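You operate a simulated robot arm through the tools that you are given. There is no shell and no other tool.

Carry out the task below with a simulated two-armed robot. There is one attempt and no reset: what you move stays moved.

JOB
Shut the vent and heat on HIGH till the pointer reaches 90.
Fine: then switch off and turn the knob back to OFF; the lid stays clamped, its brass relief cap lets the steam out.

Only the result counts: the job must be done as asked and must still hold three seconds after the hand-in. Knocking over, shifting, dropping, spilling or breaking anything else fails it. Lids that push on must go on centred and level and be pressed home; caps that screw on are set level and turned clockwise until they are tight.

ROBOT AND FRAMES
Two 7-joint arms with two-finger parallel grippers on one trunk that stands fixed in place. Base frame: the origin is at the foot of the trunk, x ahead of it, y to its left, z up. Units: m, rad, N and s.
The left shoulder is at [0.062, 0.199, 1.129], the right one opposite. With the tool pointing down near the work surface each hand reaches from about 0.3 to 0.72 m from the base axis, measured 20 degrees to its own side. Payload 1.57 kg a hand.
The TCP of each hand is the grasp point between the finger pads, 0.03 m short of the fingertips. In the tool frame z runs along the fingers and y along their closing line. The gripper opens to 0.11 m. The fingers are 0.024 m wide and 0.012 m thick; the gripper's body (0.048 by 0.112 m) begins 0.078 m behind the TCP.
Orientation is that of the tool frame in the base frame, as [roll, pitch, yaw] about the fixed x, y, z axes, in that order (R = Rz(yaw) Ry(pitch) Rx(roll)). With the fingers straight down and closing along the base's y, the tool's x points along the base's -x, its y along +y and its z along -z.

CONTROLS
- The arms move only by the tool apply_moves. It takes "left_rows", "right_rows" or both (then of equal length, played together; a hand with none holds still); each is a list of rows, each a list of 7 numbers: the gripper command, from -1 (shut) to 1 (fully open), values between in proportion, then the shift along the base's x, y, z in m, then the turn, a rotation vector about the base's x, y, z in rad. In form: [[claw, x, y, z, wx, wy, wz], ...]. A call has 1 to 20 rows; each row is the pose to reach, as a shift and turn from the pose commanded when the call began. A row lasts 0.2 s, in which the tool goes at most 0.05 m and 0.15 rad; a call with a longer step from one row to the next is refused whole, and so is a gripper value outside its range. A pose out of reach is approached as far as the arm can. The call stops where the force on the tool passes 50 N (or 10 N more than at its start, if that is more) or the arm is blocked; 0.2 s more then pass. The fingers move at their own pace (about 0.072 m/s each) and stop on an object; they squeeze with about 24 N. The grip force told is the motor's: it shows also when the fingers shut on nothing. Time passes only in rows, and 0.2 s behind the last, so rows that repeat a pose let the fingers close. The reply holds the time, the measured pose of the TCP, the force on the tool along the base axes, the opening and the grip force, in the units named above and with some noise, with the torque about the TCP (base axes, N m) and any sound that the robot's microphone picked up.
- Cameras (640 x 400 px; columns grow to the right, rows downward): "scene" is now at [0.1161, 0.0162, 1.722]; the picture's right is [0.18, -0.98, 0.00], its down [-0.67, -0.12, -0.73] and it looks along [0.72, 0.13, -0.68] (base axes); focal length 310 px, centre (320, 200). "left" rides on the left gripper at [0.07, -0.016, -0.141] in its tool frame; the picture's right is [0.23, 0.97, 0.00], its down [-0.85, 0.20, -0.48] and it looks along [-0.47, 0.11, 0.88] (tool axes); focal length 222 px, centre (320, 200). "right" rides on the right gripper at [0.07, 0.016, -0.141] in its tool frame; the picture's right is [-0.23, 0.97, 0.00], its down [-0.85, -0.20, -0.48] and it looks along [-0.47, -0.11, 0.88] (tool axes); focal length 222 px, centre (320, 200). There is no depth. A picture from a camera that has moved, and an enlarged one, comes with that camera's place and axes in the base frame and with its lens.
- capture(camera): a new picture of that camera. It takes no simulated time.
- slide_trunk(by): slides the trunk up (or, below 0, down) by that many m; the arms and the scene camera ride with it, the base frame stays. It gives what a move gives, with no picture.
- aim_head(pan, tilt): turns the head with the scene camera to pan (to the left, within 1.501 rad either way) and tilt (down, from -0.506 to 1.204), counted from straight ahead of the robot. It gives what a move gives.
- close_up(camera, box): a new picture of the part [left, top, right, bottom] of that camera's present view, enlarged. It takes no simulated time.
- finish_job(): hands the job in; it is judged then, once.

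Nothing tells you positions but the pictures and the camera data. Unless the task says otherwise, let go and move clear before handing in.

The tools are called by a JSON object that holds its "name" and its "arguments". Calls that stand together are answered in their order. apply_moves: Moves the arms, as the interface text tells. Its arguments: {"type":"object","properties":{"left_rows":{"type":"array"},"right_rows":{"type":"array"}},"required":[]} The other tools are called the same way: slide_trunk (by) moves the trunk up or down; aim_head (pan, tilt) turns the head that bears the scene camera; capture (camera) takes a picture; close_up (camera, box) takes an enlarged picture of a part of a camera's view; finish_job () hands the job in.

At the start:

```text
t: 0.0
left_ee_pos: [0.4675, 0.3751, 1.2627]
left_tcp_rot: [-3.14, -0.001, -3.14]
left_force: [0.2, 0.5, 0.2]
left_moment: [-0.02, -0.01, 0.02]
left_opening: 0.11
left_gripper_force: 0.1
right_ee_pos: [0.4509, 0.0043, 1.2864]
right_tcp_rot: [-3.139, -0.003, 3.142]
right_force: [0.5, 0.8, 0.1]
right_moment: [0.0, 0.03, -0.02]
right_opening: 0.1099
right_gripper_force: 0.2
trunk travel left (down, up): [-0.725, 0.265]
head pan, tilt (commanded): [0.178, 0.745]
```

scene: 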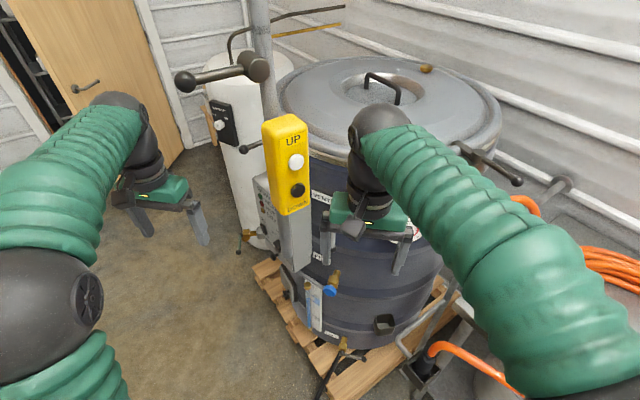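
right: 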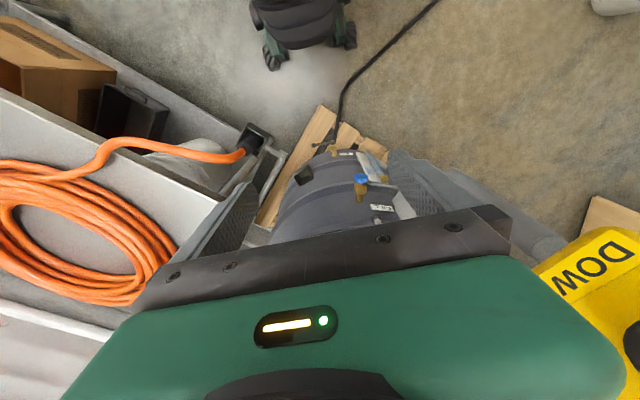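
left: 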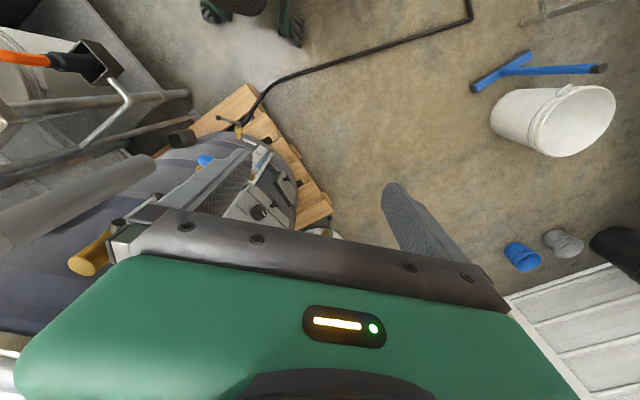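

I see a large grey drum-like vessel with a clamped lid and a brass cap, a yellow UP/DOWN pendant hanging in front, and a control panel on the vessel's left front. I'll look closer before moving anything.

{"name": "close_up", "arguments": {"camera": "scene", "box": [220, 170, 380, 270]}}

{"name": "close_up", "arguments": {"camera": "scene", "box": [220, 250, 380, 350]}}

{"name": "close_up", "arguments": {"camera": "scene", "box": [260, 40, 540, 215]}}

{"name": "close_up", "arguments": {"camera": "left", "box": [160, 100, 352, 220]}}

{"name": "close_up", "arguments": {"camera": "right", "box": [270, 130, 462, 250]}}

{"name": "close_up", "arguments": {"camera": "scene", "box": [160, 0, 352, 120]}}

```text
4.00 times, centred on (300, 220) of scene
camera zoom: at [0.1161, 0.0162, 1.722], right [0.18, -0.98, 0.0], down [-0.67, -0.12, -0.73], along [0.72, 0.13, -0.68], focal length 1238 px, centre (400, 120)
```

zoom: 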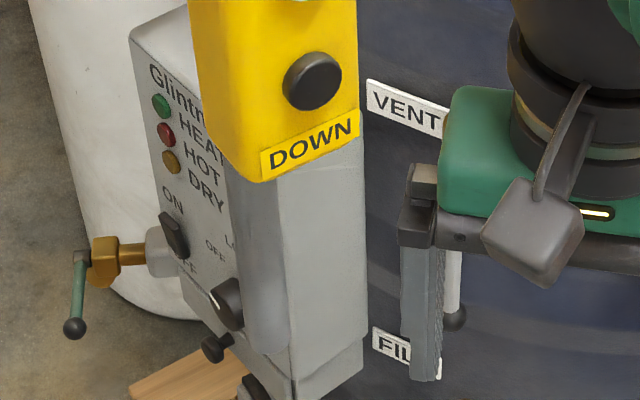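

```text
4.00 times, centred on (300, 300) of scene
camera zoom: at [0.1161, 0.0162, 1.722], right [0.18, -0.98, 0.0], down [-0.67, -0.12, -0.73], along [0.72, 0.13, -0.68], focal length 1238 px, centre (400, -200)
```

zoom: 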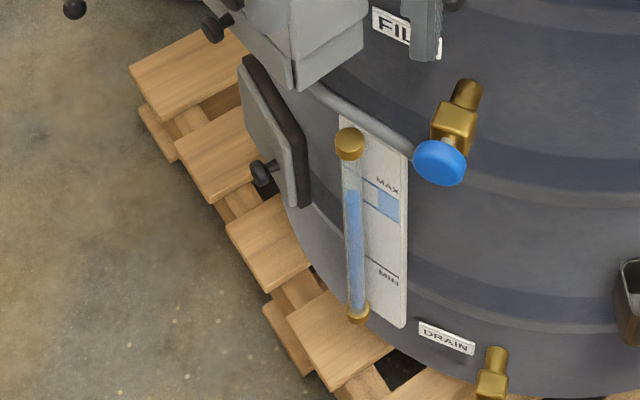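

```text
2.29 times, centred on (400, 128) of scene
camera zoom: at [0.1161, 0.0162, 1.722], right [0.18, -0.98, 0.0], down [-0.67, -0.12, -0.73], along [0.72, 0.13, -0.68], focal length 707 px, centre (137, 366)
```

zoom: 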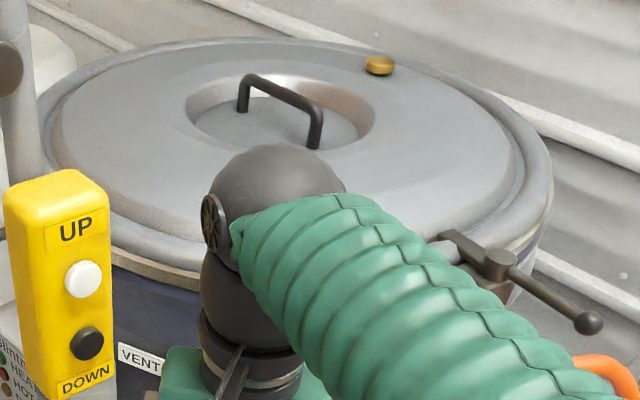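

```text
3.33 times, centred on (256, 160) of left
camera zoom: at [0.398, 0.3611, 1.4045], right [-0.23, 0.97, 0.0], down [0.86, 0.2, 0.48], along [0.47, 0.11, -0.88], focal length 740 px, centre (533, 333)
```

zoom: 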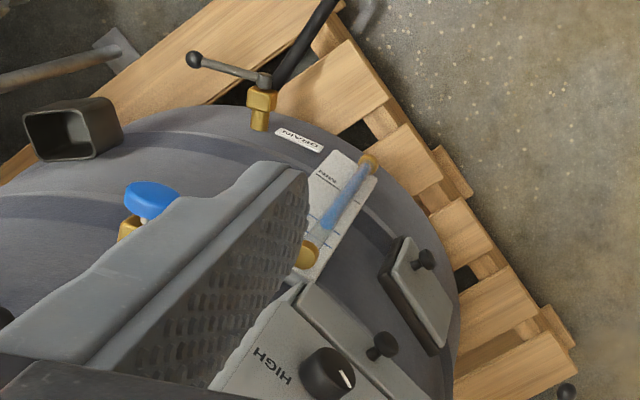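

```text
3.33 times, centred on (366, 190) of right
camera zoom: at [0.3807, 0.0191, 1.4268], right [0.23, 0.97, 0.0], down [0.86, -0.2, 0.48], along [0.47, -0.11, -0.88], focal length 740 px, centre (167, 233)
```

zoom: 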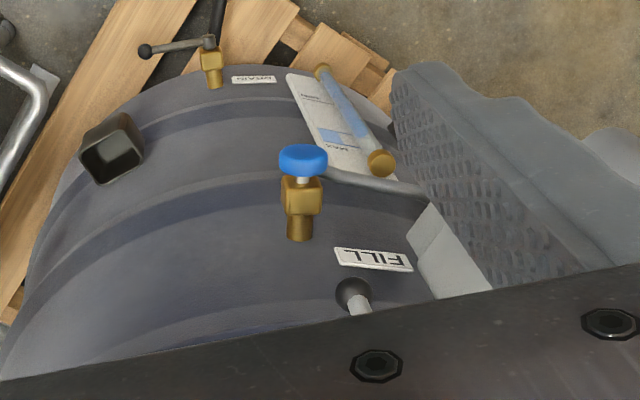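

```text
3.33 times, centred on (256, 60) of scene
camera zoom: at [0.1161, 0.0162, 1.722], right [0.18, -0.98, 0.0], down [-0.67, -0.12, -0.73], along [0.72, 0.13, -0.68], focal length 1032 px, centre (533, 667)
```

zoom: 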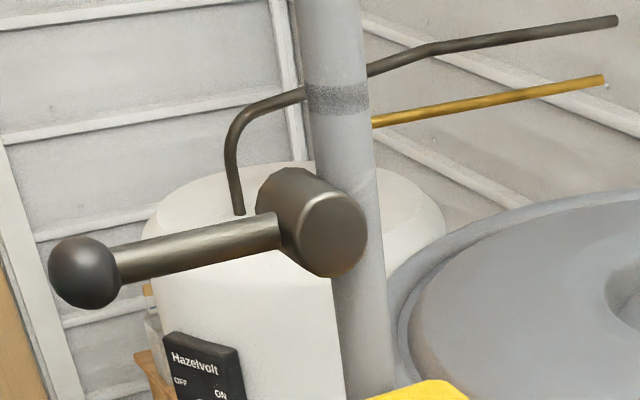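

The right arm hides the VENT valve and gauge area, so I'll swing the right hand back and to the right in free air at its present height, then look again.

{"name": "apply_moves", "arguments": {"right_rows": [[0, -0.02, -0.04, 0.0, 0, 0, 0], [0, -0.04, -0.08, 0.0, 0, 0, 0], [0, -0.06, -0.12, 0.0, 0, 0, 0], [0, -0.08, -0.16, 0.0, 0, 0, 0], [0, -0.09, -0.2, 0.0, 0, 0, 0], [0, -0.1, -0.24, 0.0, 0, 0, 0], [0, -0.11, -0.28, 0.0, 0, 0, 0]]}}

{"name": "capture", "arguments": {"camera": "scene"}}

{"name": "capture", "arguments": {"camera": "right"}}

```text
t: 1.6
left_ee_pos: [0.4655, 0.3735, 1.2652]
left_tcp_rot: [3.14, 0.0, 3.141]
left_force: [0.1, 0.2, 0.0]
left_moment: [0.01, -0.06, 0.01]
left_opening: 0.11
left_gripper_force: 0.1
right_ee_pos: [0.3378, -0.2805, 1.2861]
right_tcp_rot: [3.139, 0.0, 3.14]
right_force: [-0.2, -0.2, 0.0]
right_moment: [0.03, 0.0, -0.03]
right_opening: 0.055
right_gripper_force: 0.2
trunk travel left (down, up): [-0.725, 0.265]
head pan, tilt (commanded): [0.178, 0.745]
```

```text
taken
camera scene: at [0.1145, 0.0127, 1.7221], right [0.18, -0.98, 0.0], down [-0.67, -0.12, -0.73], along [0.72, 0.13, -0.68], focal length 310 px, centre (320, 200)
```

scene: 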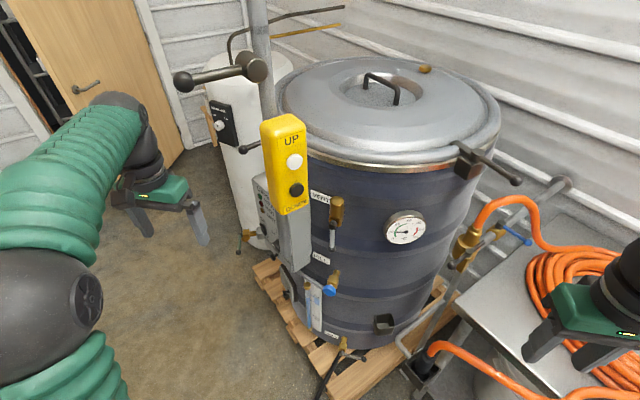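

```text
taken
camera right: at [0.2679, -0.2651, 1.4264], right [0.23, 0.97, 0.0], down [0.86, -0.2, 0.48], along [0.47, -0.11, -0.88], focal length 222 px, centre (320, 200)
```

right: 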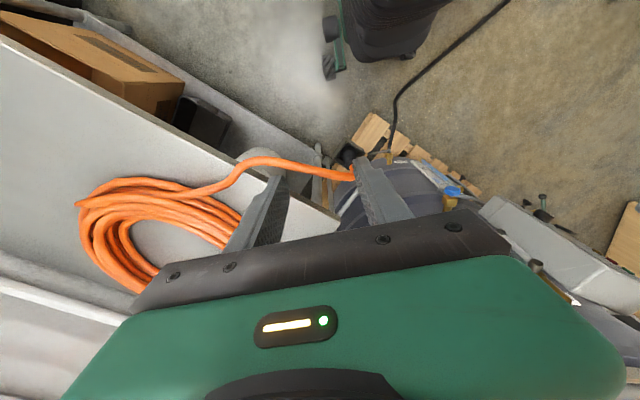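

Now the front is visible: VENT valve with a lever, FILL valve below, a dial gauge to the right, and the control box partly behind the yellow pendant. I'll zoom in on each.

{"name": "close_up", "arguments": {"camera": "scene", "box": [365, 195, 445, 245]}}

{"name": "close_up", "arguments": {"camera": "scene", "box": [290, 180, 386, 240]}}

{"name": "close_up", "arguments": {"camera": "scene", "box": [230, 170, 326, 230]}}

{"name": "close_up", "arguments": {"camera": "scene", "box": [230, 210, 358, 290]}}

{"name": "close_up", "arguments": {"camera": "scene", "box": [420, 130, 580, 230]}}

{"name": "close_up", "arguments": {"camera": "scene", "box": [160, 50, 320, 150]}}

```text
8.00 times, centred on (405, 220) of scene
camera zoom: at [0.1145, 0.0127, 1.7221], right [0.18, -0.98, 0.0], down [-0.67, -0.12, -0.73], along [0.72, 0.13, -0.68], focal length 2476 px, centre (-360, 40)
```

zoom: 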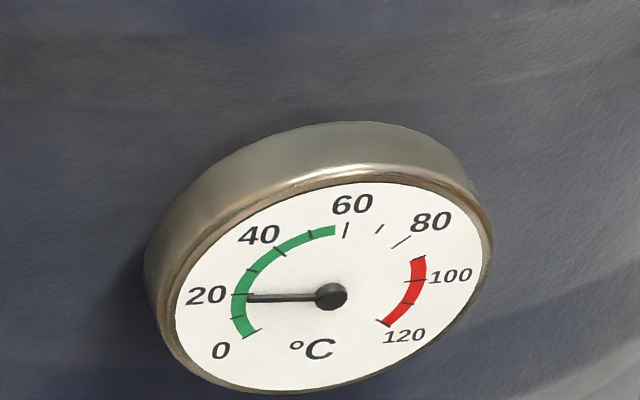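

```text
6.67 times, centred on (338, 210) of scene
camera zoom: at [0.1145, 0.0127, 1.7221], right [0.18, -0.98, 0.0], down [-0.67, -0.12, -0.73], along [0.72, 0.13, -0.68], focal length 2063 px, centre (200, 133)
```

zoom: 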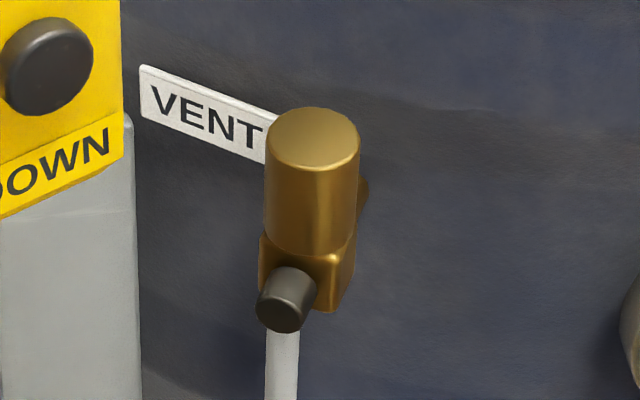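

```text
6.67 times, centred on (278, 200) of scene
camera zoom: at [0.1145, 0.0127, 1.7221], right [0.18, -0.98, 0.0], down [-0.67, -0.12, -0.73], along [0.72, 0.13, -0.68], focal length 2063 px, centre (600, 200)
```

zoom: 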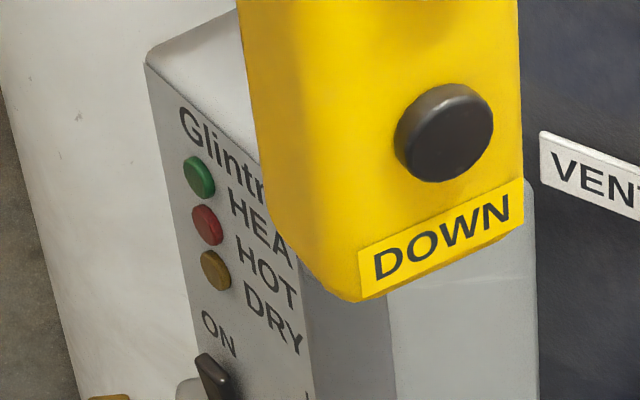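

```text
5.00 times, centred on (294, 250) of scene
camera zoom: at [0.1145, 0.0127, 1.7221], right [0.18, -0.98, 0.0], down [-0.67, -0.12, -0.73], along [0.72, 0.13, -0.68], focal length 1548 px, centre (450, -50)
```

zoom: 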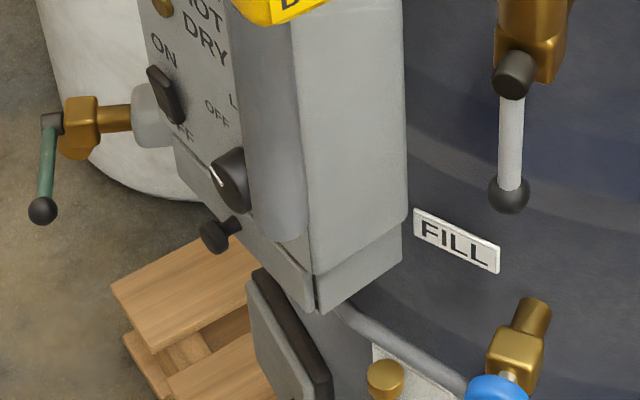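

```text
4.00 times, centred on (500, 180) of scene
camera zoom: at [0.1145, 0.0127, 1.7221], right [0.18, -0.98, 0.0], down [-0.67, -0.12, -0.73], along [0.72, 0.13, -0.68], focal length 1238 px, centre (-400, 280)
```

zoom: 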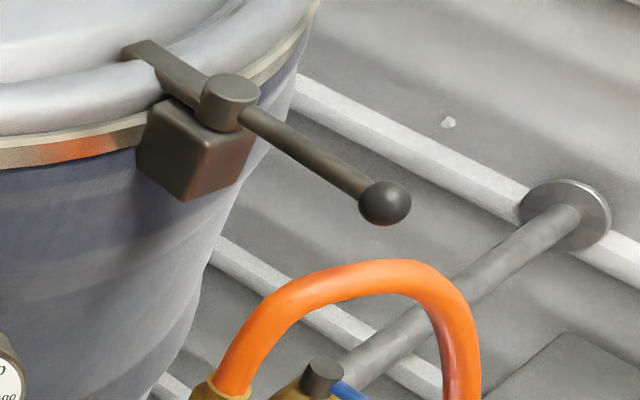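

```text
4.00 times, centred on (240, 100) of scene
camera zoom: at [0.1145, 0.0127, 1.7221], right [0.18, -0.98, 0.0], down [-0.67, -0.12, -0.73], along [0.72, 0.13, -0.68], focal length 1238 px, centre (640, 600)
```

zoom: 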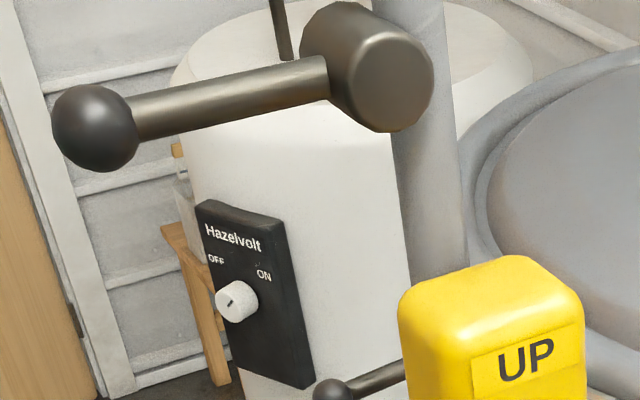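

From two camera views I place the FILL knob near (0.68, 0.08, 0.77), the control knob near (0.74, 0.28, 0.90), and a hanging pole with the pendant near (0.53, 0.17), bottom at about z 1.14. Next I swing the left hand to the left and aim its camera at the control panel.

{"name": "apply_moves", "arguments": {"left_rows": [[1, 0.0, 0.03, -0.01, -0.0342, -0.0941, -0.0827], [1, 0.0, 0.06, -0.03, -0.0685, -0.1881, -0.1653], [1, 0.005, 0.08, -0.06, -0.1027, -0.2822, -0.248], [1, 0.01, 0.1, -0.09, -0.137, -0.3763, -0.3306], [1, 0.015, 0.115, -0.12, -0.1712, -0.4704, -0.4133], [1, 0.02, 0.125, -0.15, -0.2054, -0.5644, -0.496], [1, 0.03, 0.127, -0.175, -0.2397, -0.6585, -0.5786], [1, 0.035, 0.127, -0.185, -0.2739, -0.7526, -0.6613]]}}

{"name": "capture", "arguments": {"camera": "left"}}

{"name": "capture", "arguments": {"camera": "scene"}}

```text
t: 3.4
left_ee_pos: [0.5001, 0.5037, 1.0782]
left_tcp_rot: [-3.141, 0.789, 2.444]
left_force: [-0.4, 0.3, -0.5]
left_moment: [-0.01, -0.03, -0.01]
left_opening: 0.1097
left_gripper_force: 0.1
right_ee_pos: [0.3377, -0.2755, 1.2862]
right_tcp_rot: [3.141, 0.0, -3.141]
right_force: [-0.2, 0.1, 0.2]
right_moment: [-0.01, 0.01, -0.01]
right_opening: 0.0548
right_gripper_force: 0.1
trunk travel left (down, up): [-0.725, 0.265]
head pan, tilt (commanded): [0.178, 0.745]
```

```text
taken
camera left: at [0.376, 0.5887, 1.1278], right [0.5, 0.85, -0.16], down [0.33, -0.02, 0.94], along [0.8, -0.53, -0.29], focal length 222 px, centre (320, 200)
```

left: 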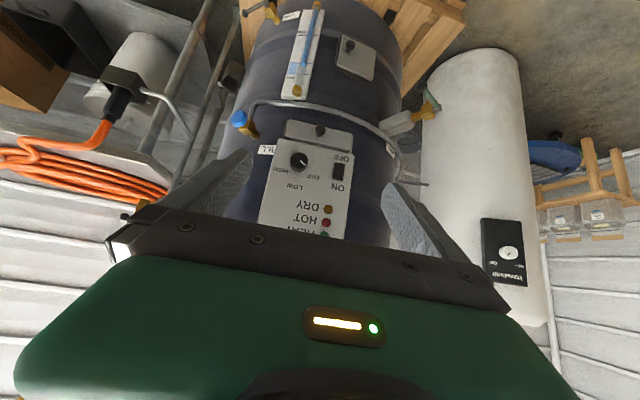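

```text
taken
camera scene: at [0.1148, 0.0185, 1.7221], right [0.18, -0.98, 0.0], down [-0.67, -0.12, -0.73], along [0.72, 0.13, -0.68], focal length 310 px, centre (320, 200)
```

scene: 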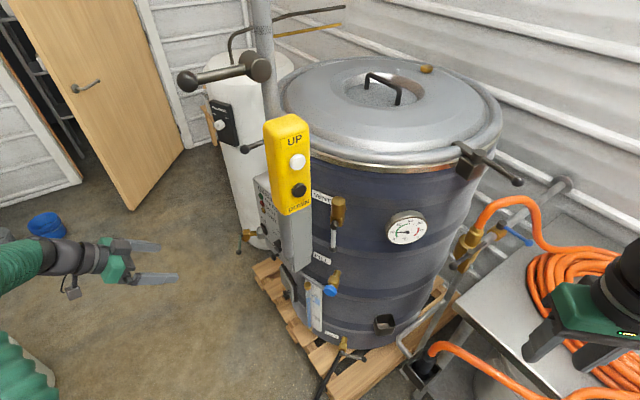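

The left wrist camera now sees the panel (upside down): labels HEAT/HOT/DRY, a rocker with ON/OFF, a knob with OFF/LOW/HIGH. I'll enlarge it.

{"name": "close_up", "arguments": {"camera": "left", "box": [240, 115, 384, 205]}}

{"name": "close_up", "arguments": {"camera": "left", "box": [280, 140, 360, 190]}}

{"name": "close_up", "arguments": {"camera": "left", "box": [220, 0, 412, 120]}}

{"name": "close_up", "arguments": {"camera": "left", "box": [448, 200, 576, 280]}}

{"name": "close_up", "arguments": {"camera": "scene", "box": [270, 180, 366, 240]}}

```text
4.44 times, centred on (312, 160) of left
camera zoom: at [0.376, 0.5887, 1.1278], right [0.5, 0.85, -0.16], down [0.33, -0.02, 0.94], along [0.8, -0.53, -0.29], focal length 987 px, centre (356, 378)
```

zoom: 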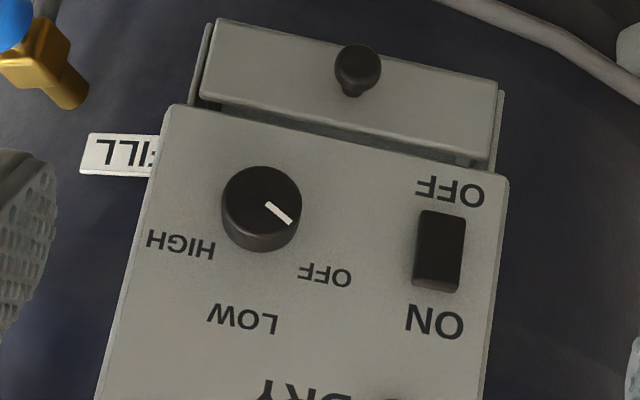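

```text
8.00 times, centred on (320, 165) of left
camera zoom: at [0.376, 0.5887, 1.1278], right [0.5, 0.85, -0.16], down [0.33, -0.02, 0.94], along [0.8, -0.53, -0.29], focal length 1777 px, centre (320, 480)
```

zoom: 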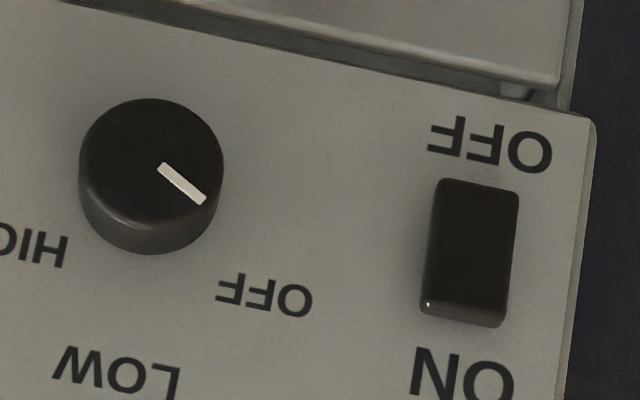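

```text
3.33 times, centred on (316, 60) of left
camera zoom: at [0.376, 0.5887, 1.1278], right [0.5, 0.85, -0.16], down [0.33, -0.02, 0.94], along [0.8, -0.53, -0.29], focal length 740 px, centre (333, 667)
```

zoom: 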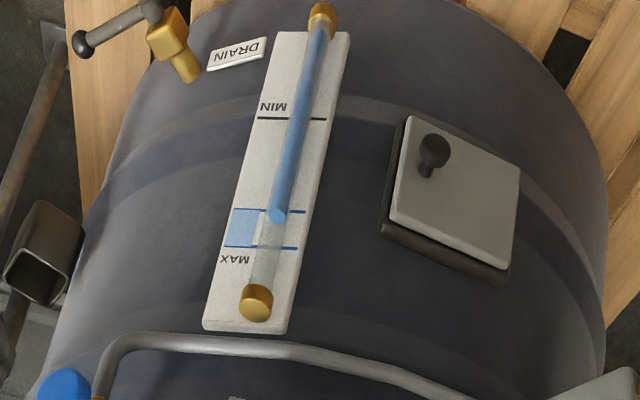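

```text
5.00 times, centred on (512, 240) of left
camera zoom: at [0.376, 0.5887, 1.1278], right [0.5, 0.85, -0.16], down [0.33, -0.02, 0.94], along [0.8, -0.53, -0.29], focal length 1111 px, centre (-640, 0)
```

zoom: 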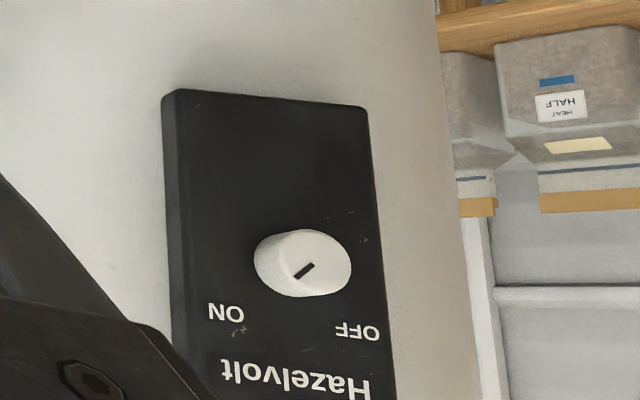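

```text
6.67 times, centred on (318, 210) of scene
camera zoom: at [0.1148, 0.0185, 1.7221], right [0.18, -0.98, 0.0], down [-0.67, -0.12, -0.73], along [0.72, 0.13, -0.68], focal length 2063 px, centre (333, 133)
```

zoom: 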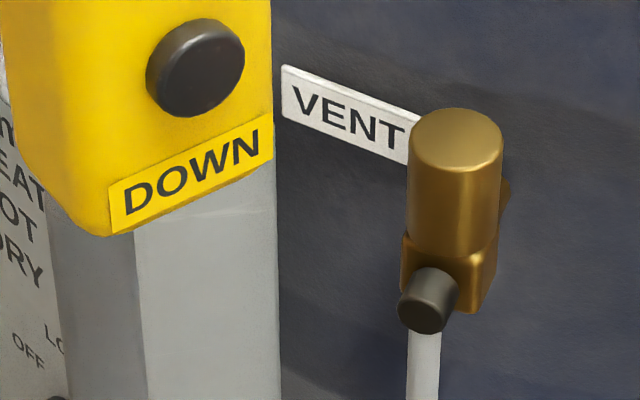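

The knob now points at OFF, with LOW and HIGH lying clockwise from it. The rocker's ON end looks raised, so it is off. I'll turn the left hand level with the panel at a stand-off, and bring the right hand in front of the vent valve for a view of its lever.

{"name": "apply_moves", "arguments": {"left_rows": [[1, 0.0094, -0.0111, -0.0198, -0.0561, -0.0668, 0], [1, 0.0189, -0.0222, -0.0396, -0.1122, -0.1337, 0], [1, 0.0283, -0.0333, -0.0593, -0.1683, -0.2005, 0], [1, 0.0378, -0.0444, -0.0791, -0.2244, -0.2674, 0], [1, 0.0472, -0.0556, -0.0989, -0.2806, -0.3342, 0], [1, 0.0567, -0.0667, -0.1187, -0.3367, -0.4011, 0], [1, 0.0661, -0.0778, -0.1384, -0.3928, -0.4679, 0], [1, 0.0756, -0.0889, -0.1582, -0.4489, -0.5348, 0], [1, 0.085, -0.1, -0.178, -0.505, -0.6016, 0]], "right_rows": [[1, 0.0089, 0.0322, -0.0251, 0, -0.1163, 0], [1, 0.0178, 0.0644, -0.0502, 0, -0.2327, 0], [1, 0.0267, 0.0967, -0.0753, 0, -0.349, 0], [1, 0.0356, 0.1289, -0.1004, 0, -0.4653, 0], [1, 0.0444, 0.1611, -0.1256, 0, -0.5817, 0], [1, 0.0533, 0.1933, -0.1507, 0, -0.698, 0], [1, 0.0622, 0.2256, -0.1758, 0, -0.8143, 0], [1, 0.0711, 0.2578, -0.2009, 0, -0.9307, 0], [1, 0.08, 0.29, -0.226, 0, -1.047, 0]]}}

{"name": "capture", "arguments": {"camera": "left"}}

{"name": "capture", "arguments": {"camera": "right"}}

{"name": "capture", "arguments": {"camera": "scene"}}

```text
t: 5.6
left_ee_pos: [0.5849, 0.4061, 0.9001]
left_tcp_rot: [-0.102, 1.566, -0.799]
left_force: [0.0, -0.3, 0.1]
left_moment: [-0.02, 0.01, 0.01]
left_opening: 0.1102
left_gripper_force: 0.1
right_ee_pos: [0.4308, -0.0, 1.1469]
right_tcp_rot: [2.937, 1.067, 2.898]
right_force: [0.4, 0.3, 0.4]
right_moment: [-0.04, 0.0, -0.03]
right_opening: 0.11
right_gripper_force: 0.0
right hand out of reach, approached as far as the arm can: row 2, 3, 4, 6, 7, 8, 9
trunk travel left (down, up): [-0.725, 0.265]
head pan, tilt (commanded): [0.178, 0.745]
stopped in row 9 (right hand): the arm was blocked; the commanded pose is now the measured one
```

```text
taken
camera left: at [0.4654, 0.4859, 0.8284], right [0.63, 0.75, -0.23], down [-0.24, 0.46, 0.85], along [0.74, -0.48, 0.47], focal length 222 px, centre (320, 200)
```

left: 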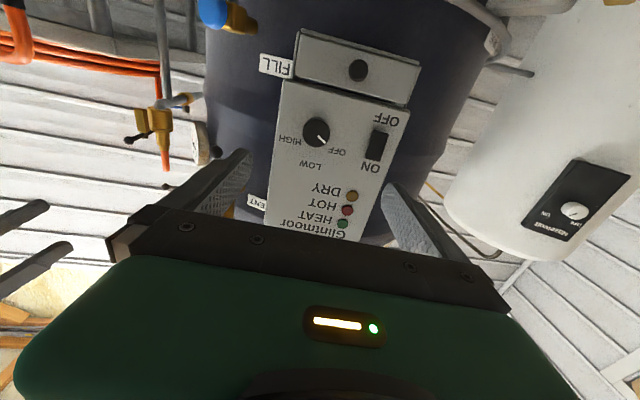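

```text
taken
camera right: at [0.2749, 0.0248, 1.1536], right [0.17, 0.94, 0.29], down [-0.04, -0.29, 0.96], along [0.98, -0.17, -0.02], focal length 222 px, centre (320, 200)
```

right: 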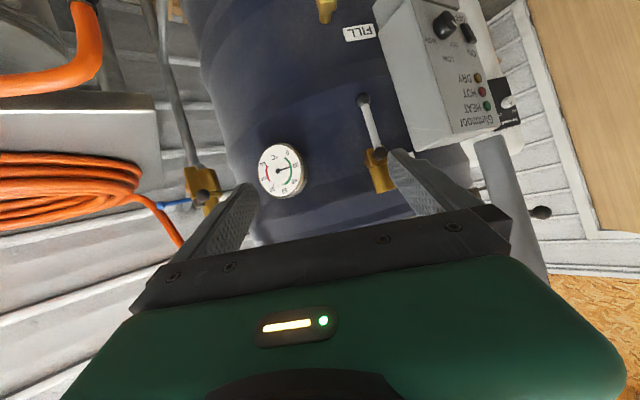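

```text
taken
camera scene: at [0.1116, 0.0224, 1.7211], right [0.18, -0.98, 0.0], down [-0.67, -0.12, -0.74], along [0.72, 0.13, -0.68], focal length 310 px, centre (320, 200)
```

scene: 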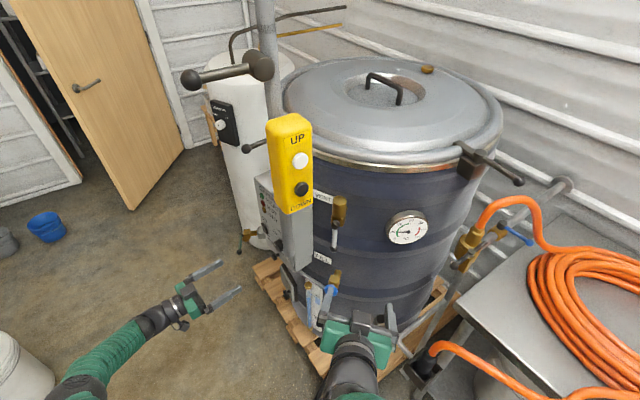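

Both panel views are good; the right arm was cramped that close in but the vent lever is in view. I'll enlarge both views for measuring.

{"name": "close_up", "arguments": {"camera": "right", "box": [336, 80, 432, 140]}}

{"name": "close_up", "arguments": {"camera": "right", "box": [330, 80, 458, 200]}}

{"name": "close_up", "arguments": {"camera": "left", "box": [240, 20, 432, 140]}}

{"name": "close_up", "arguments": {"camera": "left", "box": [250, 130, 410, 230]}}

{"name": "close_up", "arguments": {"camera": "scene", "box": [300, 180, 380, 260]}}

```text
6.67 times, centred on (384, 110) of right
camera zoom: at [0.2749, 0.0248, 1.1536], right [0.17, 0.94, 0.29], down [-0.04, -0.29, 0.96], along [0.98, -0.17, -0.02], focal length 1481 px, centre (-107, 800)
```

zoom: 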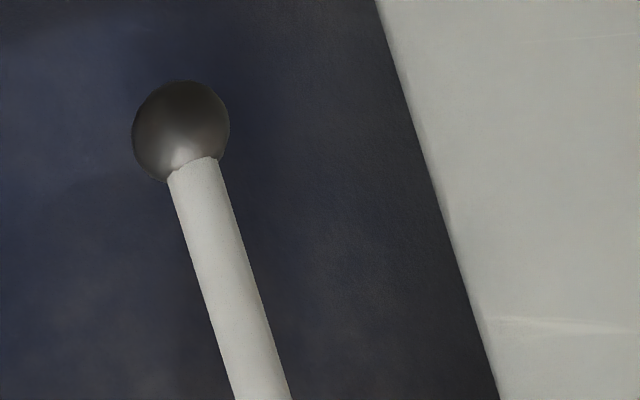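

```text
3.33 times, centred on (394, 140) of right
camera zoom: at [0.2749, 0.0248, 1.1536], right [0.17, 0.94, 0.29], down [-0.04, -0.29, 0.96], along [0.98, -0.17, -0.02], focal length 740 px, centre (73, 400)
```

zoom: 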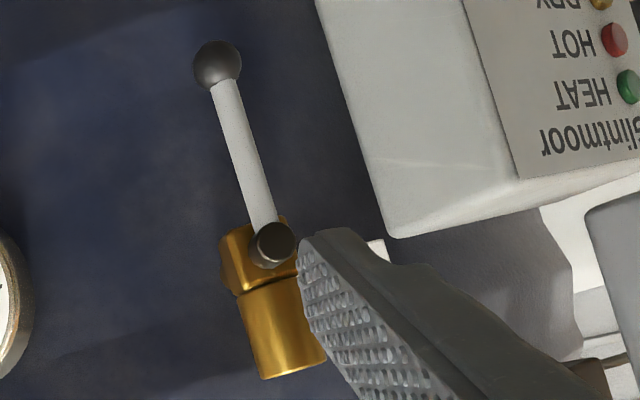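

```text
3.33 times, centred on (336, 80) of left
camera zoom: at [0.4654, 0.4859, 0.8284], right [0.63, 0.75, -0.23], down [-0.24, 0.46, 0.85], along [0.74, -0.48, 0.47], focal length 740 px, centre (267, 600)
```

zoom: 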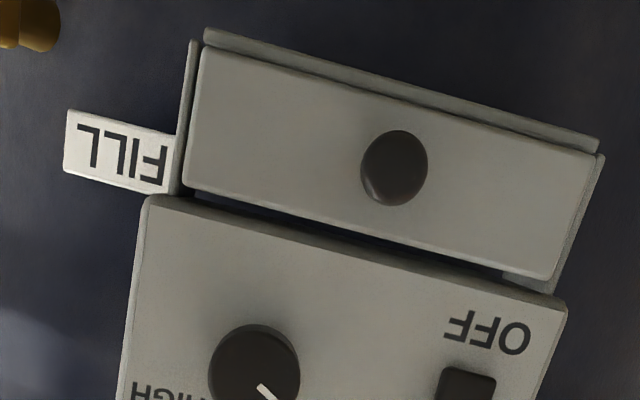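

```text
4.00 times, centred on (330, 180) of left
camera zoom: at [0.4654, 0.4859, 0.8284], right [0.63, 0.75, -0.23], down [-0.24, 0.46, 0.85], along [0.74, -0.48, 0.47], focal length 888 px, centre (280, 280)
```

zoom: 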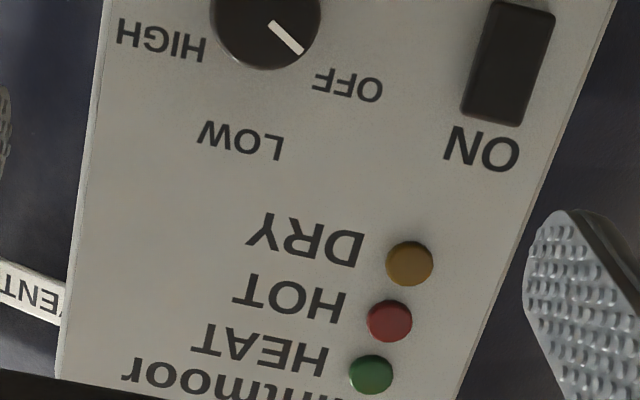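

```text
5.00 times, centred on (340, 220) of scene
camera zoom: at [0.1116, 0.0224, 1.7211], right [0.18, -0.98, 0.0], down [-0.67, -0.12, -0.74], along [0.72, 0.13, -0.68], focal length 1548 px, centre (220, 100)
```

zoom: 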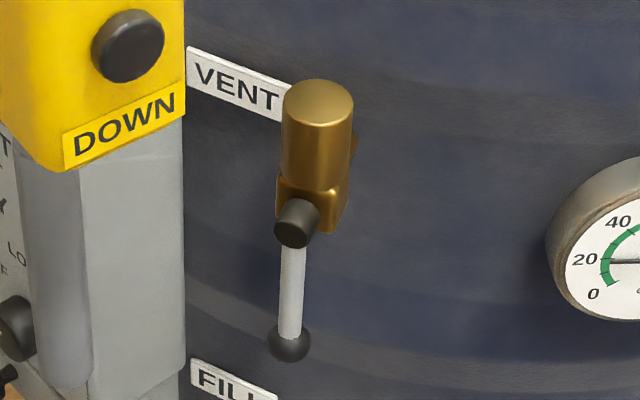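

Measurements: panel faces yaw about −40°, knob axis at about (0.731, 0.279, 0.901) with OFF/LOW/HIGH at −60/0/+60°, rocker centred near (0.81, 0.343, 0.897). The vent lever hangs down along its outlet (open), pivot near (0.68, 0.083, 1.10) and ball at (0.68, 0.082, 1.00). I'll bring the right hand, closed, level in front of the lever and a little to its right.

{"name": "apply_moves", "arguments": {"right_rows": [[-1, 0.0193, 0.0101, -0.0212, -0.0256, -0.0801, -0.0215], [-1, 0.0385, 0.0203, -0.0423, -0.0512, -0.1601, -0.043], [-1, 0.0578, 0.0304, -0.0635, -0.0768, -0.2402, -0.0645], [-1, 0.077, 0.0405, -0.0847, -0.1024, -0.3203, -0.0861], [-1, 0.0963, 0.0507, -0.1058, -0.128, -0.4003, -0.1076], [-1, 0.1155, 0.0608, -0.127, -0.1536, -0.4804, -0.1291], [-1, 0.1155, 0.0608, -0.127, -0.1536, -0.4804, -0.1291]]}}

{"name": "capture", "arguments": {"camera": "right"}}

{"name": "capture", "arguments": {"camera": "scene"}}

```text
t: 7.2
left_ee_pos: [0.5855, 0.4044, 0.9006]
left_tcp_rot: [0.071, 1.57, -0.627]
left_force: [-0.1, -0.4, -0.5]
left_moment: [0.03, 0.01, 0.0]
left_opening: 0.1099
left_gripper_force: 0.1
right_ee_pos: [0.4636, -0.0459, 1.2573]
right_tcp_rot: [1.705, 1.497, 1.528]
right_force: [0.1, -0.1, -0.1]
right_moment: [-0.02, 0.04, 0.01]
right_opening: 0.0
right_gripper_force: 21.0
right hand out of reach, approached as far as the arm can: row 1, 2, 3, 4, 5, 6, 7
trunk travel left (down, up): [-0.725, 0.265]
head pan, tilt (commanded): [0.178, 0.745]
```

```text
taken
camera right: at [0.3274, 0.0, 1.1896], right [0.17, 0.94, 0.3], down [-0.51, -0.17, 0.84], along [0.84, -0.3, 0.45], focal length 222 px, centre (320, 200)
```

right: 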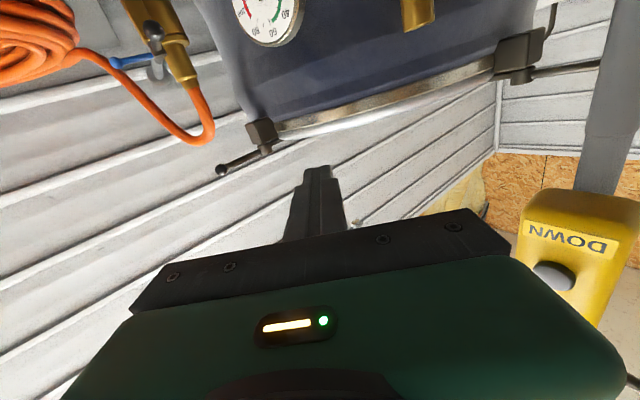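

```text
taken
camera scene: at [0.1153, 0.0182, 1.7224], right [0.18, -0.98, 0.0], down [-0.67, -0.12, -0.73], along [0.72, 0.13, -0.68], focal length 310 px, centre (320, 200)
```

scene: 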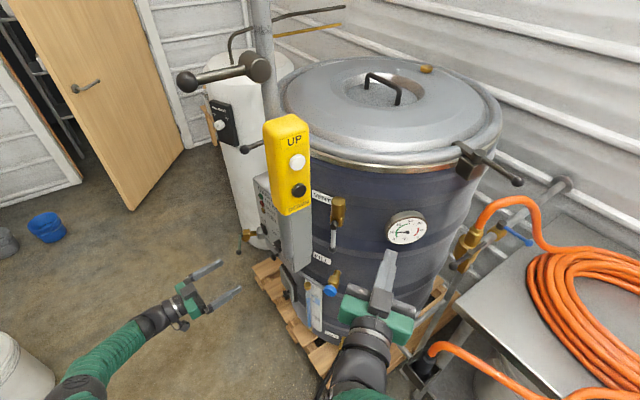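

The arm could not hold a level hand that low relative to its shoulder, so it rode up to z 1.26. Lowering the trunk about 0.3 m puts the shoulders below the work, and the hands have free space beneath them.

{"name": "slide_trunk", "arguments": {"by": -0.3}}

{"name": "capture", "arguments": {"camera": "scene"}}

{"name": "capture", "arguments": {"camera": "right"}}

{"name": "capture", "arguments": {"camera": "left"}}

```text
t: 8.3
left_ee_pos: [0.5859, 0.4037, 0.8346]
left_tcp_rot: [0.579, 1.568, -0.117]
left_force: [-0.1, -0.2, 0.2]
left_moment: [-0.02, -0.02, -0.02]
left_opening: 0.1101
left_gripper_force: 0.1
right_ee_pos: [0.4742, -0.0534, 1.2129]
right_tcp_rot: [1.529, 1.406, 1.321]
right_force: [0.1, -0.6, -0.1]
right_moment: [-0.02, 0.0, 0.0]
right_opening: 0.0
right_gripper_force: 21.3
trunk travel left (down, up): [-0.661, 0.329]
head pan, tilt (commanded): [0.178, 0.745]
stopped: the arm was blocked; the commanded pose is now the measured one
```

```text
taken
camera scene: at [0.1164, 0.018, 1.6549], right [0.18, -0.98, 0.0], down [-0.67, -0.12, -0.73], along [0.72, 0.13, -0.68], focal length 310 px, centre (320, 200)
```

scene: 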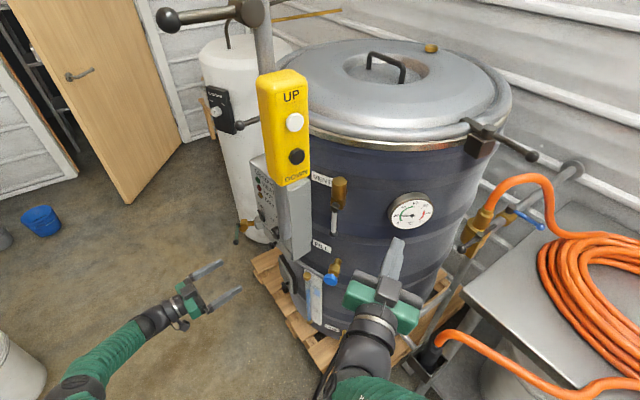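

```text
taken
camera right: at [0.3412, 0.0018, 1.1449], right [0.19, 0.9, 0.38], down [-0.54, -0.23, 0.81], along [0.82, -0.36, 0.45], focal length 222 px, centre (320, 200)
```

right: 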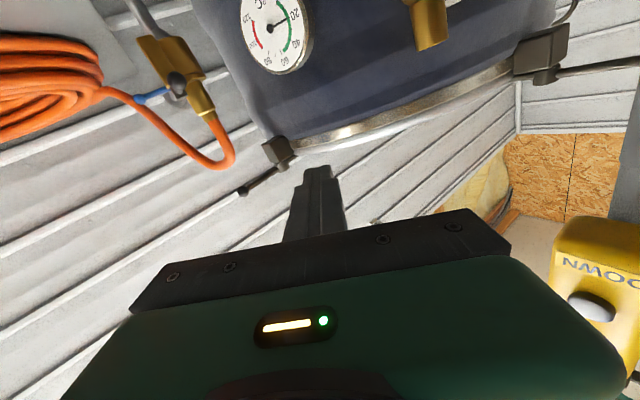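

```text
taken
camera left: at [0.4675, 0.4826, 0.7634], right [0.63, 0.75, -0.23], down [-0.24, 0.46, 0.85], along [0.74, -0.48, 0.47], focal length 222 px, centre (320, 200)
```

left: 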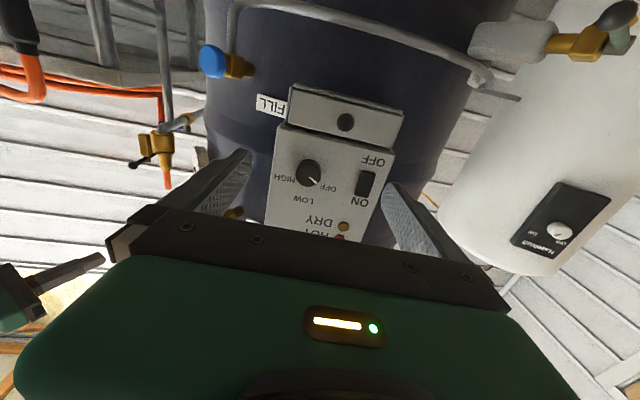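

The trunk stopped after 6 cm: the right arm seems jammed in a cramped posture. I'll look at the right elbow before unwinding it.

{"name": "aim_head", "arguments": {"pan": -0.3, "tilt": 1.15}}

{"name": "capture", "arguments": {"camera": "scene"}}

```text
t: 9.2
left_ee_pos: [0.5844, 0.4035, 0.8368]
left_tcp_rot: [0.615, 1.569, -0.081]
left_force: [0.2, 0.3, 0.3]
left_moment: [-0.03, 0.01, -0.01]
left_opening: 0.1098
left_gripper_force: 0.1
right_ee_pos: [0.4713, -0.0547, 1.2143]
right_tcp_rot: [1.536, 1.414, 1.33]
right_force: [0.5, 0.3, 0.3]
right_moment: [0.01, 0.01, -0.01]
right_opening: 0.0
right_gripper_force: 21.4
trunk travel left (down, up): [-0.661, 0.329]
head pan, tilt (commanded): [-0.3, 1.15]
```

```text
taken
camera scene: at [0.0902, -0.0146, 1.6289], right [-0.29, -0.96, 0.0], down [-0.87, 0.27, -0.41], along [0.39, -0.12, -0.91], focal length 310 px, centre (320, 200)
```

scene: 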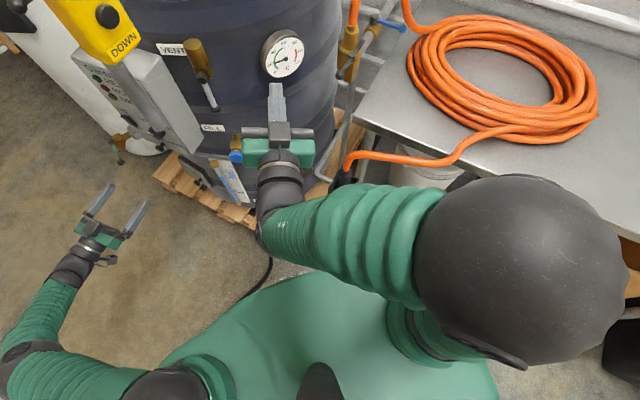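

The right elbow is raised high beside the head, a cramped posture for a level hand. I'll unwind it by moving the right hand out to the right with the fingers angled down and inward, mirroring the pose that worked for the left arm.

{"name": "apply_moves", "arguments": {"right_rows": [[-1, 0.0029, -0.0395, -0.0164, -0.0349, 0.0757, 0.0915], [-1, 0.0058, -0.079, -0.0328, -0.0699, 0.1514, 0.183], [-1, 0.0087, -0.1185, -0.0492, -0.1048, 0.2271, 0.2745], [-1, 0.0116, -0.158, -0.0656, -0.1397, 0.3028, 0.366], [-1, 0.0145, -0.1975, -0.082, -0.1747, 0.3786, 0.4575], [-1, 0.0174, -0.237, -0.0984, -0.2096, 0.4543, 0.5489], [-1, 0.0203, -0.2765, -0.1148, -0.2445, 0.53, 0.6404], [-1, 0.0232, -0.316, -0.1312, -0.2794, 0.6057, 0.7319], [-1, 0.0261, -0.3555, -0.1476, -0.3144, 0.6814, 0.8234], [-1, 0.029, -0.395, -0.164, -0.3493, 0.7571, 0.9149]]}}

{"name": "capture", "arguments": {"camera": "scene"}}

{"name": "capture", "arguments": {"camera": "right"}}

```text
t: 11.4
left_ee_pos: [0.5845, 0.4044, 0.8379]
left_tcp_rot: [0.538, 1.567, -0.156]
left_force: [0.6, -1.0, -0.7]
left_moment: [0.03, 0.0, 0.0]
left_opening: 0.1101
left_gripper_force: 0.0
right_ee_pos: [0.5081, -0.1324, 1.1319]
right_tcp_rot: [-3.016, 0.833, -2.767]
right_force: [0.4, -1.4, 0.2]
right_moment: [0.06, 0.04, 0.18]
right_opening: 0.0001
right_gripper_force: 21.1
right hand out of reach, approached as far as the arm can: row 1, 2, 3, 4, 5, 6, 7, 8, 9, 10
trunk travel left (down, up): [-0.661, 0.329]
head pan, tilt (commanded): [-0.3, 1.15]
```

```text
taken
camera scene: at [0.0892, -0.0129, 1.6292], right [-0.3, -0.96, 0.0], down [-0.87, 0.27, -0.41], along [0.39, -0.12, -0.91], focal length 310 px, centre (320, 200)
```

scene: 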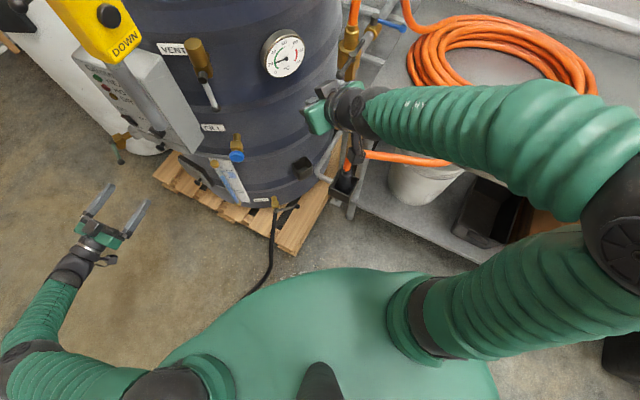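

```text
taken
camera right: at [0.3566, -0.1569, 1.1734], right [-0.13, 0.99, 0.09], down [0.24, -0.05, 0.97], along [0.96, 0.14, -0.23], focal length 222 px, centre (320, 200)
```

right: 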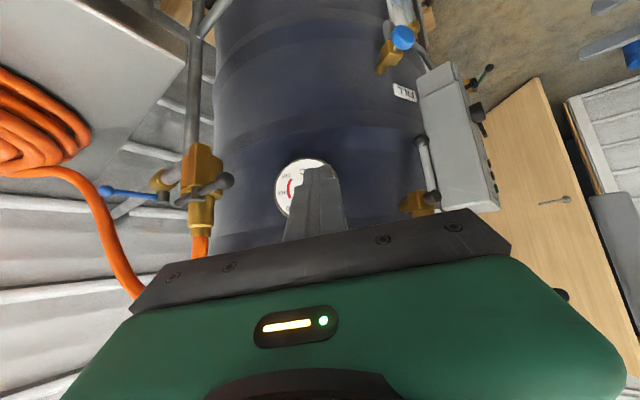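

The right arm is still swinging toward its commanded place. I'll hold the command a moment and see where it settles.

{"name": "apply_moves", "arguments": {"right_rows": [[-1, 0, 0, 0, 0, 0, 0], [-1, 0, 0, 0, 0, 0, 0], [-1, 0, 0, 0, 0, 0, 0]]}}

{"name": "capture", "arguments": {"camera": "scene"}}

```text
t: 12.2
left_ee_pos: [0.5854, 0.4028, 0.8374]
left_tcp_rot: [0.615, 1.567, -0.082]
left_force: [-0.8, -0.3, 0.4]
left_moment: [-0.01, -0.03, 0.0]
left_opening: 0.1101
left_gripper_force: 0.1
right_ee_pos: [0.5102, -0.1387, 1.1309]
right_tcp_rot: [-2.995, 0.828, -2.747]
right_force: [0.3, 0.5, -0.4]
right_moment: [0.02, -0.01, 0.0]
right_opening: 0.0001
right_gripper_force: 21.6
trunk travel left (down, up): [-0.661, 0.329]
head pan, tilt (commanded): [-0.3, 1.15]
```

```text
taken
camera scene: at [0.0904, -0.0145, 1.6291], right [-0.3, -0.96, 0.0], down [-0.87, 0.27, -0.41], along [0.39, -0.12, -0.91], focal length 310 px, centre (320, 200)
```

scene: 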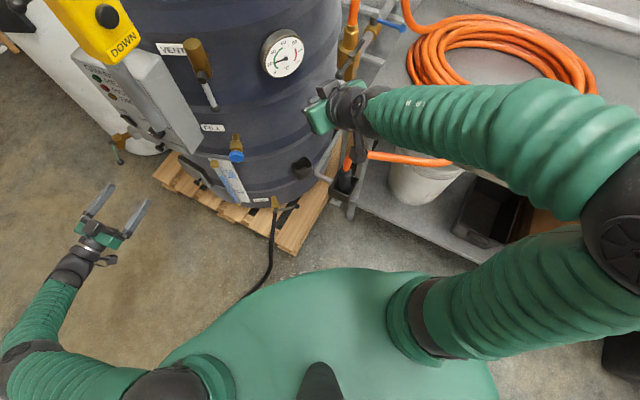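

The right hand now rests at (0.51, −0.14, 1.13), fingers closed and pitched about 42° down, with the elbow out to the side above the cart. That pitch suits pushing the vent lever, so I'll move it toward a spot just in front and right of the lever.

{"name": "apply_moves", "arguments": {"right_rows": [[-1, 0.015, 0.031, -0.006, 0, 0, 0], [-1, 0.029, 0.062, -0.011, 0, 0, 0], [-1, 0.044, 0.093, -0.017, 0, 0, 0], [-1, 0.058, 0.124, -0.022, 0, 0, 0], [-1, 0.0725, 0.1546, -0.028, 0, 0, 0]]}}

{"name": "aim_head", "arguments": {"pan": 0.1, "tilt": 0.8}}

{"name": "capture", "arguments": {"camera": "scene"}}

{"name": "capture", "arguments": {"camera": "right"}}

```text
t: 13.4
left_ee_pos: [0.5851, 0.4059, 0.835]
left_tcp_rot: [-0.493, 1.567, -1.189]
left_force: [-0.2, 1.3, -0.1]
left_moment: [-0.04, -0.05, -0.04]
left_opening: 0.1101
left_gripper_force: 0.0
right_ee_pos: [0.5761, 0.0293, 1.1039]
right_tcp_rot: [-2.991, 0.824, -2.744]
right_force: [0.0, 0.2, -0.5]
right_moment: [0.0, 0.03, -0.04]
right_opening: 0.0001
right_gripper_force: 21.7
right hand out of reach, approached as far as the arm can: row 1
trunk travel left (down, up): [-0.661, 0.329]
head pan, tilt (commanded): [-0.3, 1.15]
```

```text
t: 14.3
left_ee_pos: [0.5861, 0.4029, 0.8369]
left_tcp_rot: [0.572, 1.567, -0.121]
left_force: [-0.7, 0.1, 0.9]
left_moment: [-0.01, -0.02, 0.02]
left_opening: 0.1101
left_gripper_force: 0.1
right_ee_pos: [0.5748, 0.0259, 1.1059]
right_tcp_rot: [-2.995, 0.826, -2.745]
right_force: [-0.3, 0.4, 0.0]
right_moment: [0.01, -0.02, -0.04]
right_opening: 0.0
right_gripper_force: 21.1
trunk travel left (down, up): [-0.661, 0.329]
head pan, tilt (commanded): [0.099, 0.799]
```

```text
taken
camera scene: at [0.114, 0.013, 1.6538], right [0.1, -1.0, 0.0], down [-0.72, -0.07, -0.7], along [0.69, 0.07, -0.72], focal length 310 px, centre (320, 200)
```

scene: 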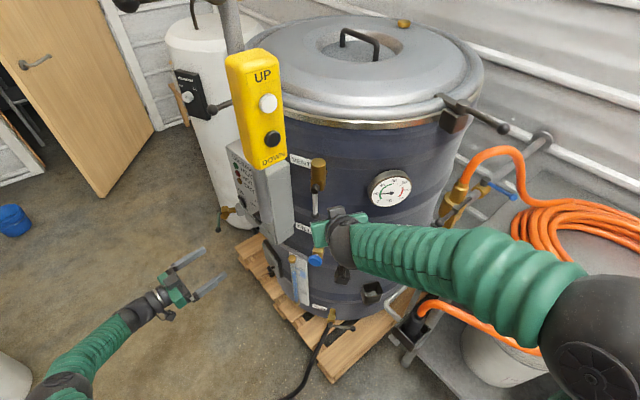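

```text
taken
camera right: at [0.423, 0.0015, 1.1465], right [-0.13, 0.99, 0.07], down [0.24, -0.04, 0.97], along [0.96, 0.15, -0.23], focal length 222 px, centre (320, 200)
```

right: 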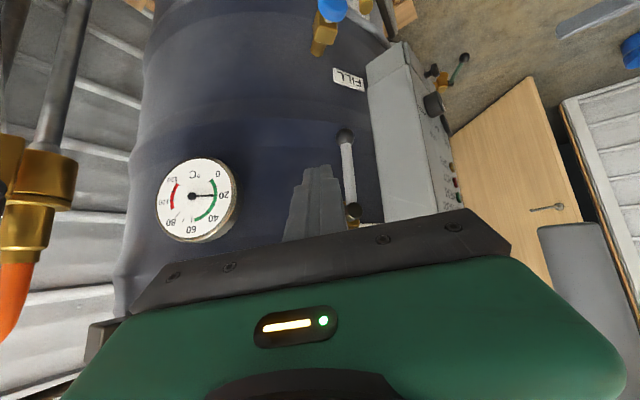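

The right-hand view agrees with my lever position (ball ≈ (0.68, 0.08, 1.00)). I'll yaw the hand a little so its wrist keeps clear of the hanging pole, then slide the closed fingers in to the right of the lever without touching it.

{"name": "apply_moves", "arguments": {"right_rows": [[-1, 0.008, -0.018, 0.0037, 0, 0, 0.13], [-1, 0.0178, -0.0366, 0.0074, 0, 0, 0.26], [-1, 0.0378, -0.0267, -0.0127, 0, 0, 0.26], [-1, 0.0578, -0.0168, -0.0327, 0, 0, 0.26], [-1, 0.0778, -0.007, -0.0528, 0, 0, 0.26], [-1, 0.0978, 0.0029, -0.0729, 0, 0, 0.26]]}}

{"name": "capture", "arguments": {"camera": "right"}}

{"name": "close_up", "arguments": {"camera": "scene", "box": [260, 140, 420, 240]}}

```text
t: 15.7
left_ee_pos: [0.5873, 0.4033, 0.8369]
left_tcp_rot: [1.039, 1.569, 0.342]
left_force: [-0.3, 0.4, 0.0]
left_moment: [0.01, 0.01, 0.0]
left_opening: 0.1098
left_gripper_force: 0.1
right_ee_pos: [0.672, 0.0296, 1.0322]
right_tcp_rot: [-3.0, 0.829, -2.489]
right_force: [0.8, 0.2, 0.1]
right_moment: [0.03, 0.0, 0.02]
right_opening: 0.0004
right_gripper_force: 21.5
right hand out of reach, approached as far as the arm can: row 2
trunk travel left (down, up): [-0.661, 0.329]
head pan, tilt (commanded): [0.099, 0.799]
```

```text
taken
camera right: at [0.5324, -0.0327, 1.0735], right [-0.38, 0.92, 0.07], down [0.24, 0.02, 0.97], along [0.89, 0.39, -0.23], focal length 222 px, centre (320, 200)
```

right: 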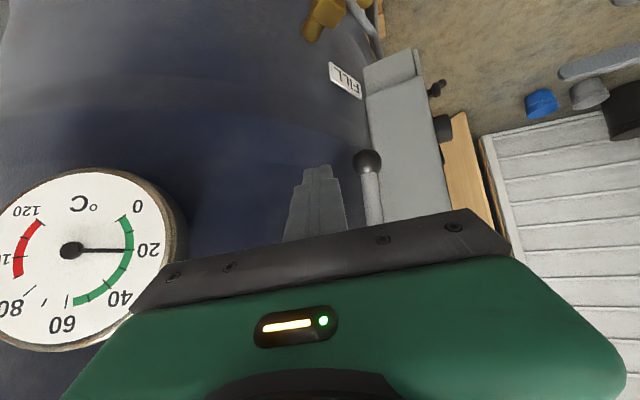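

```text
4.00 times, centred on (340, 190) of scene
camera zoom: at [0.1173, 0.0099, 1.6537], right [0.1, -1.0, 0.0], down [-0.72, -0.07, -0.69], along [0.69, 0.07, -0.72], focal length 1238 px, centre (240, 240)
```

zoom: 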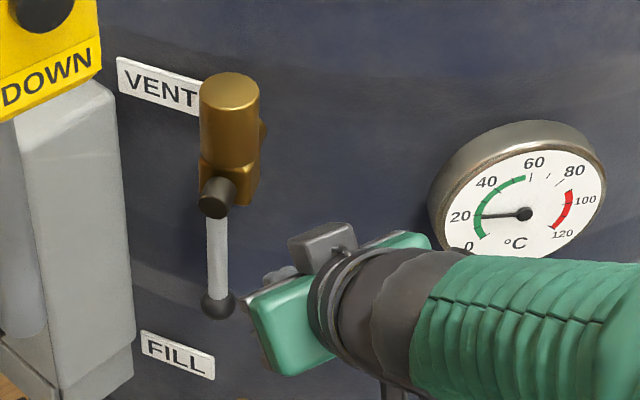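

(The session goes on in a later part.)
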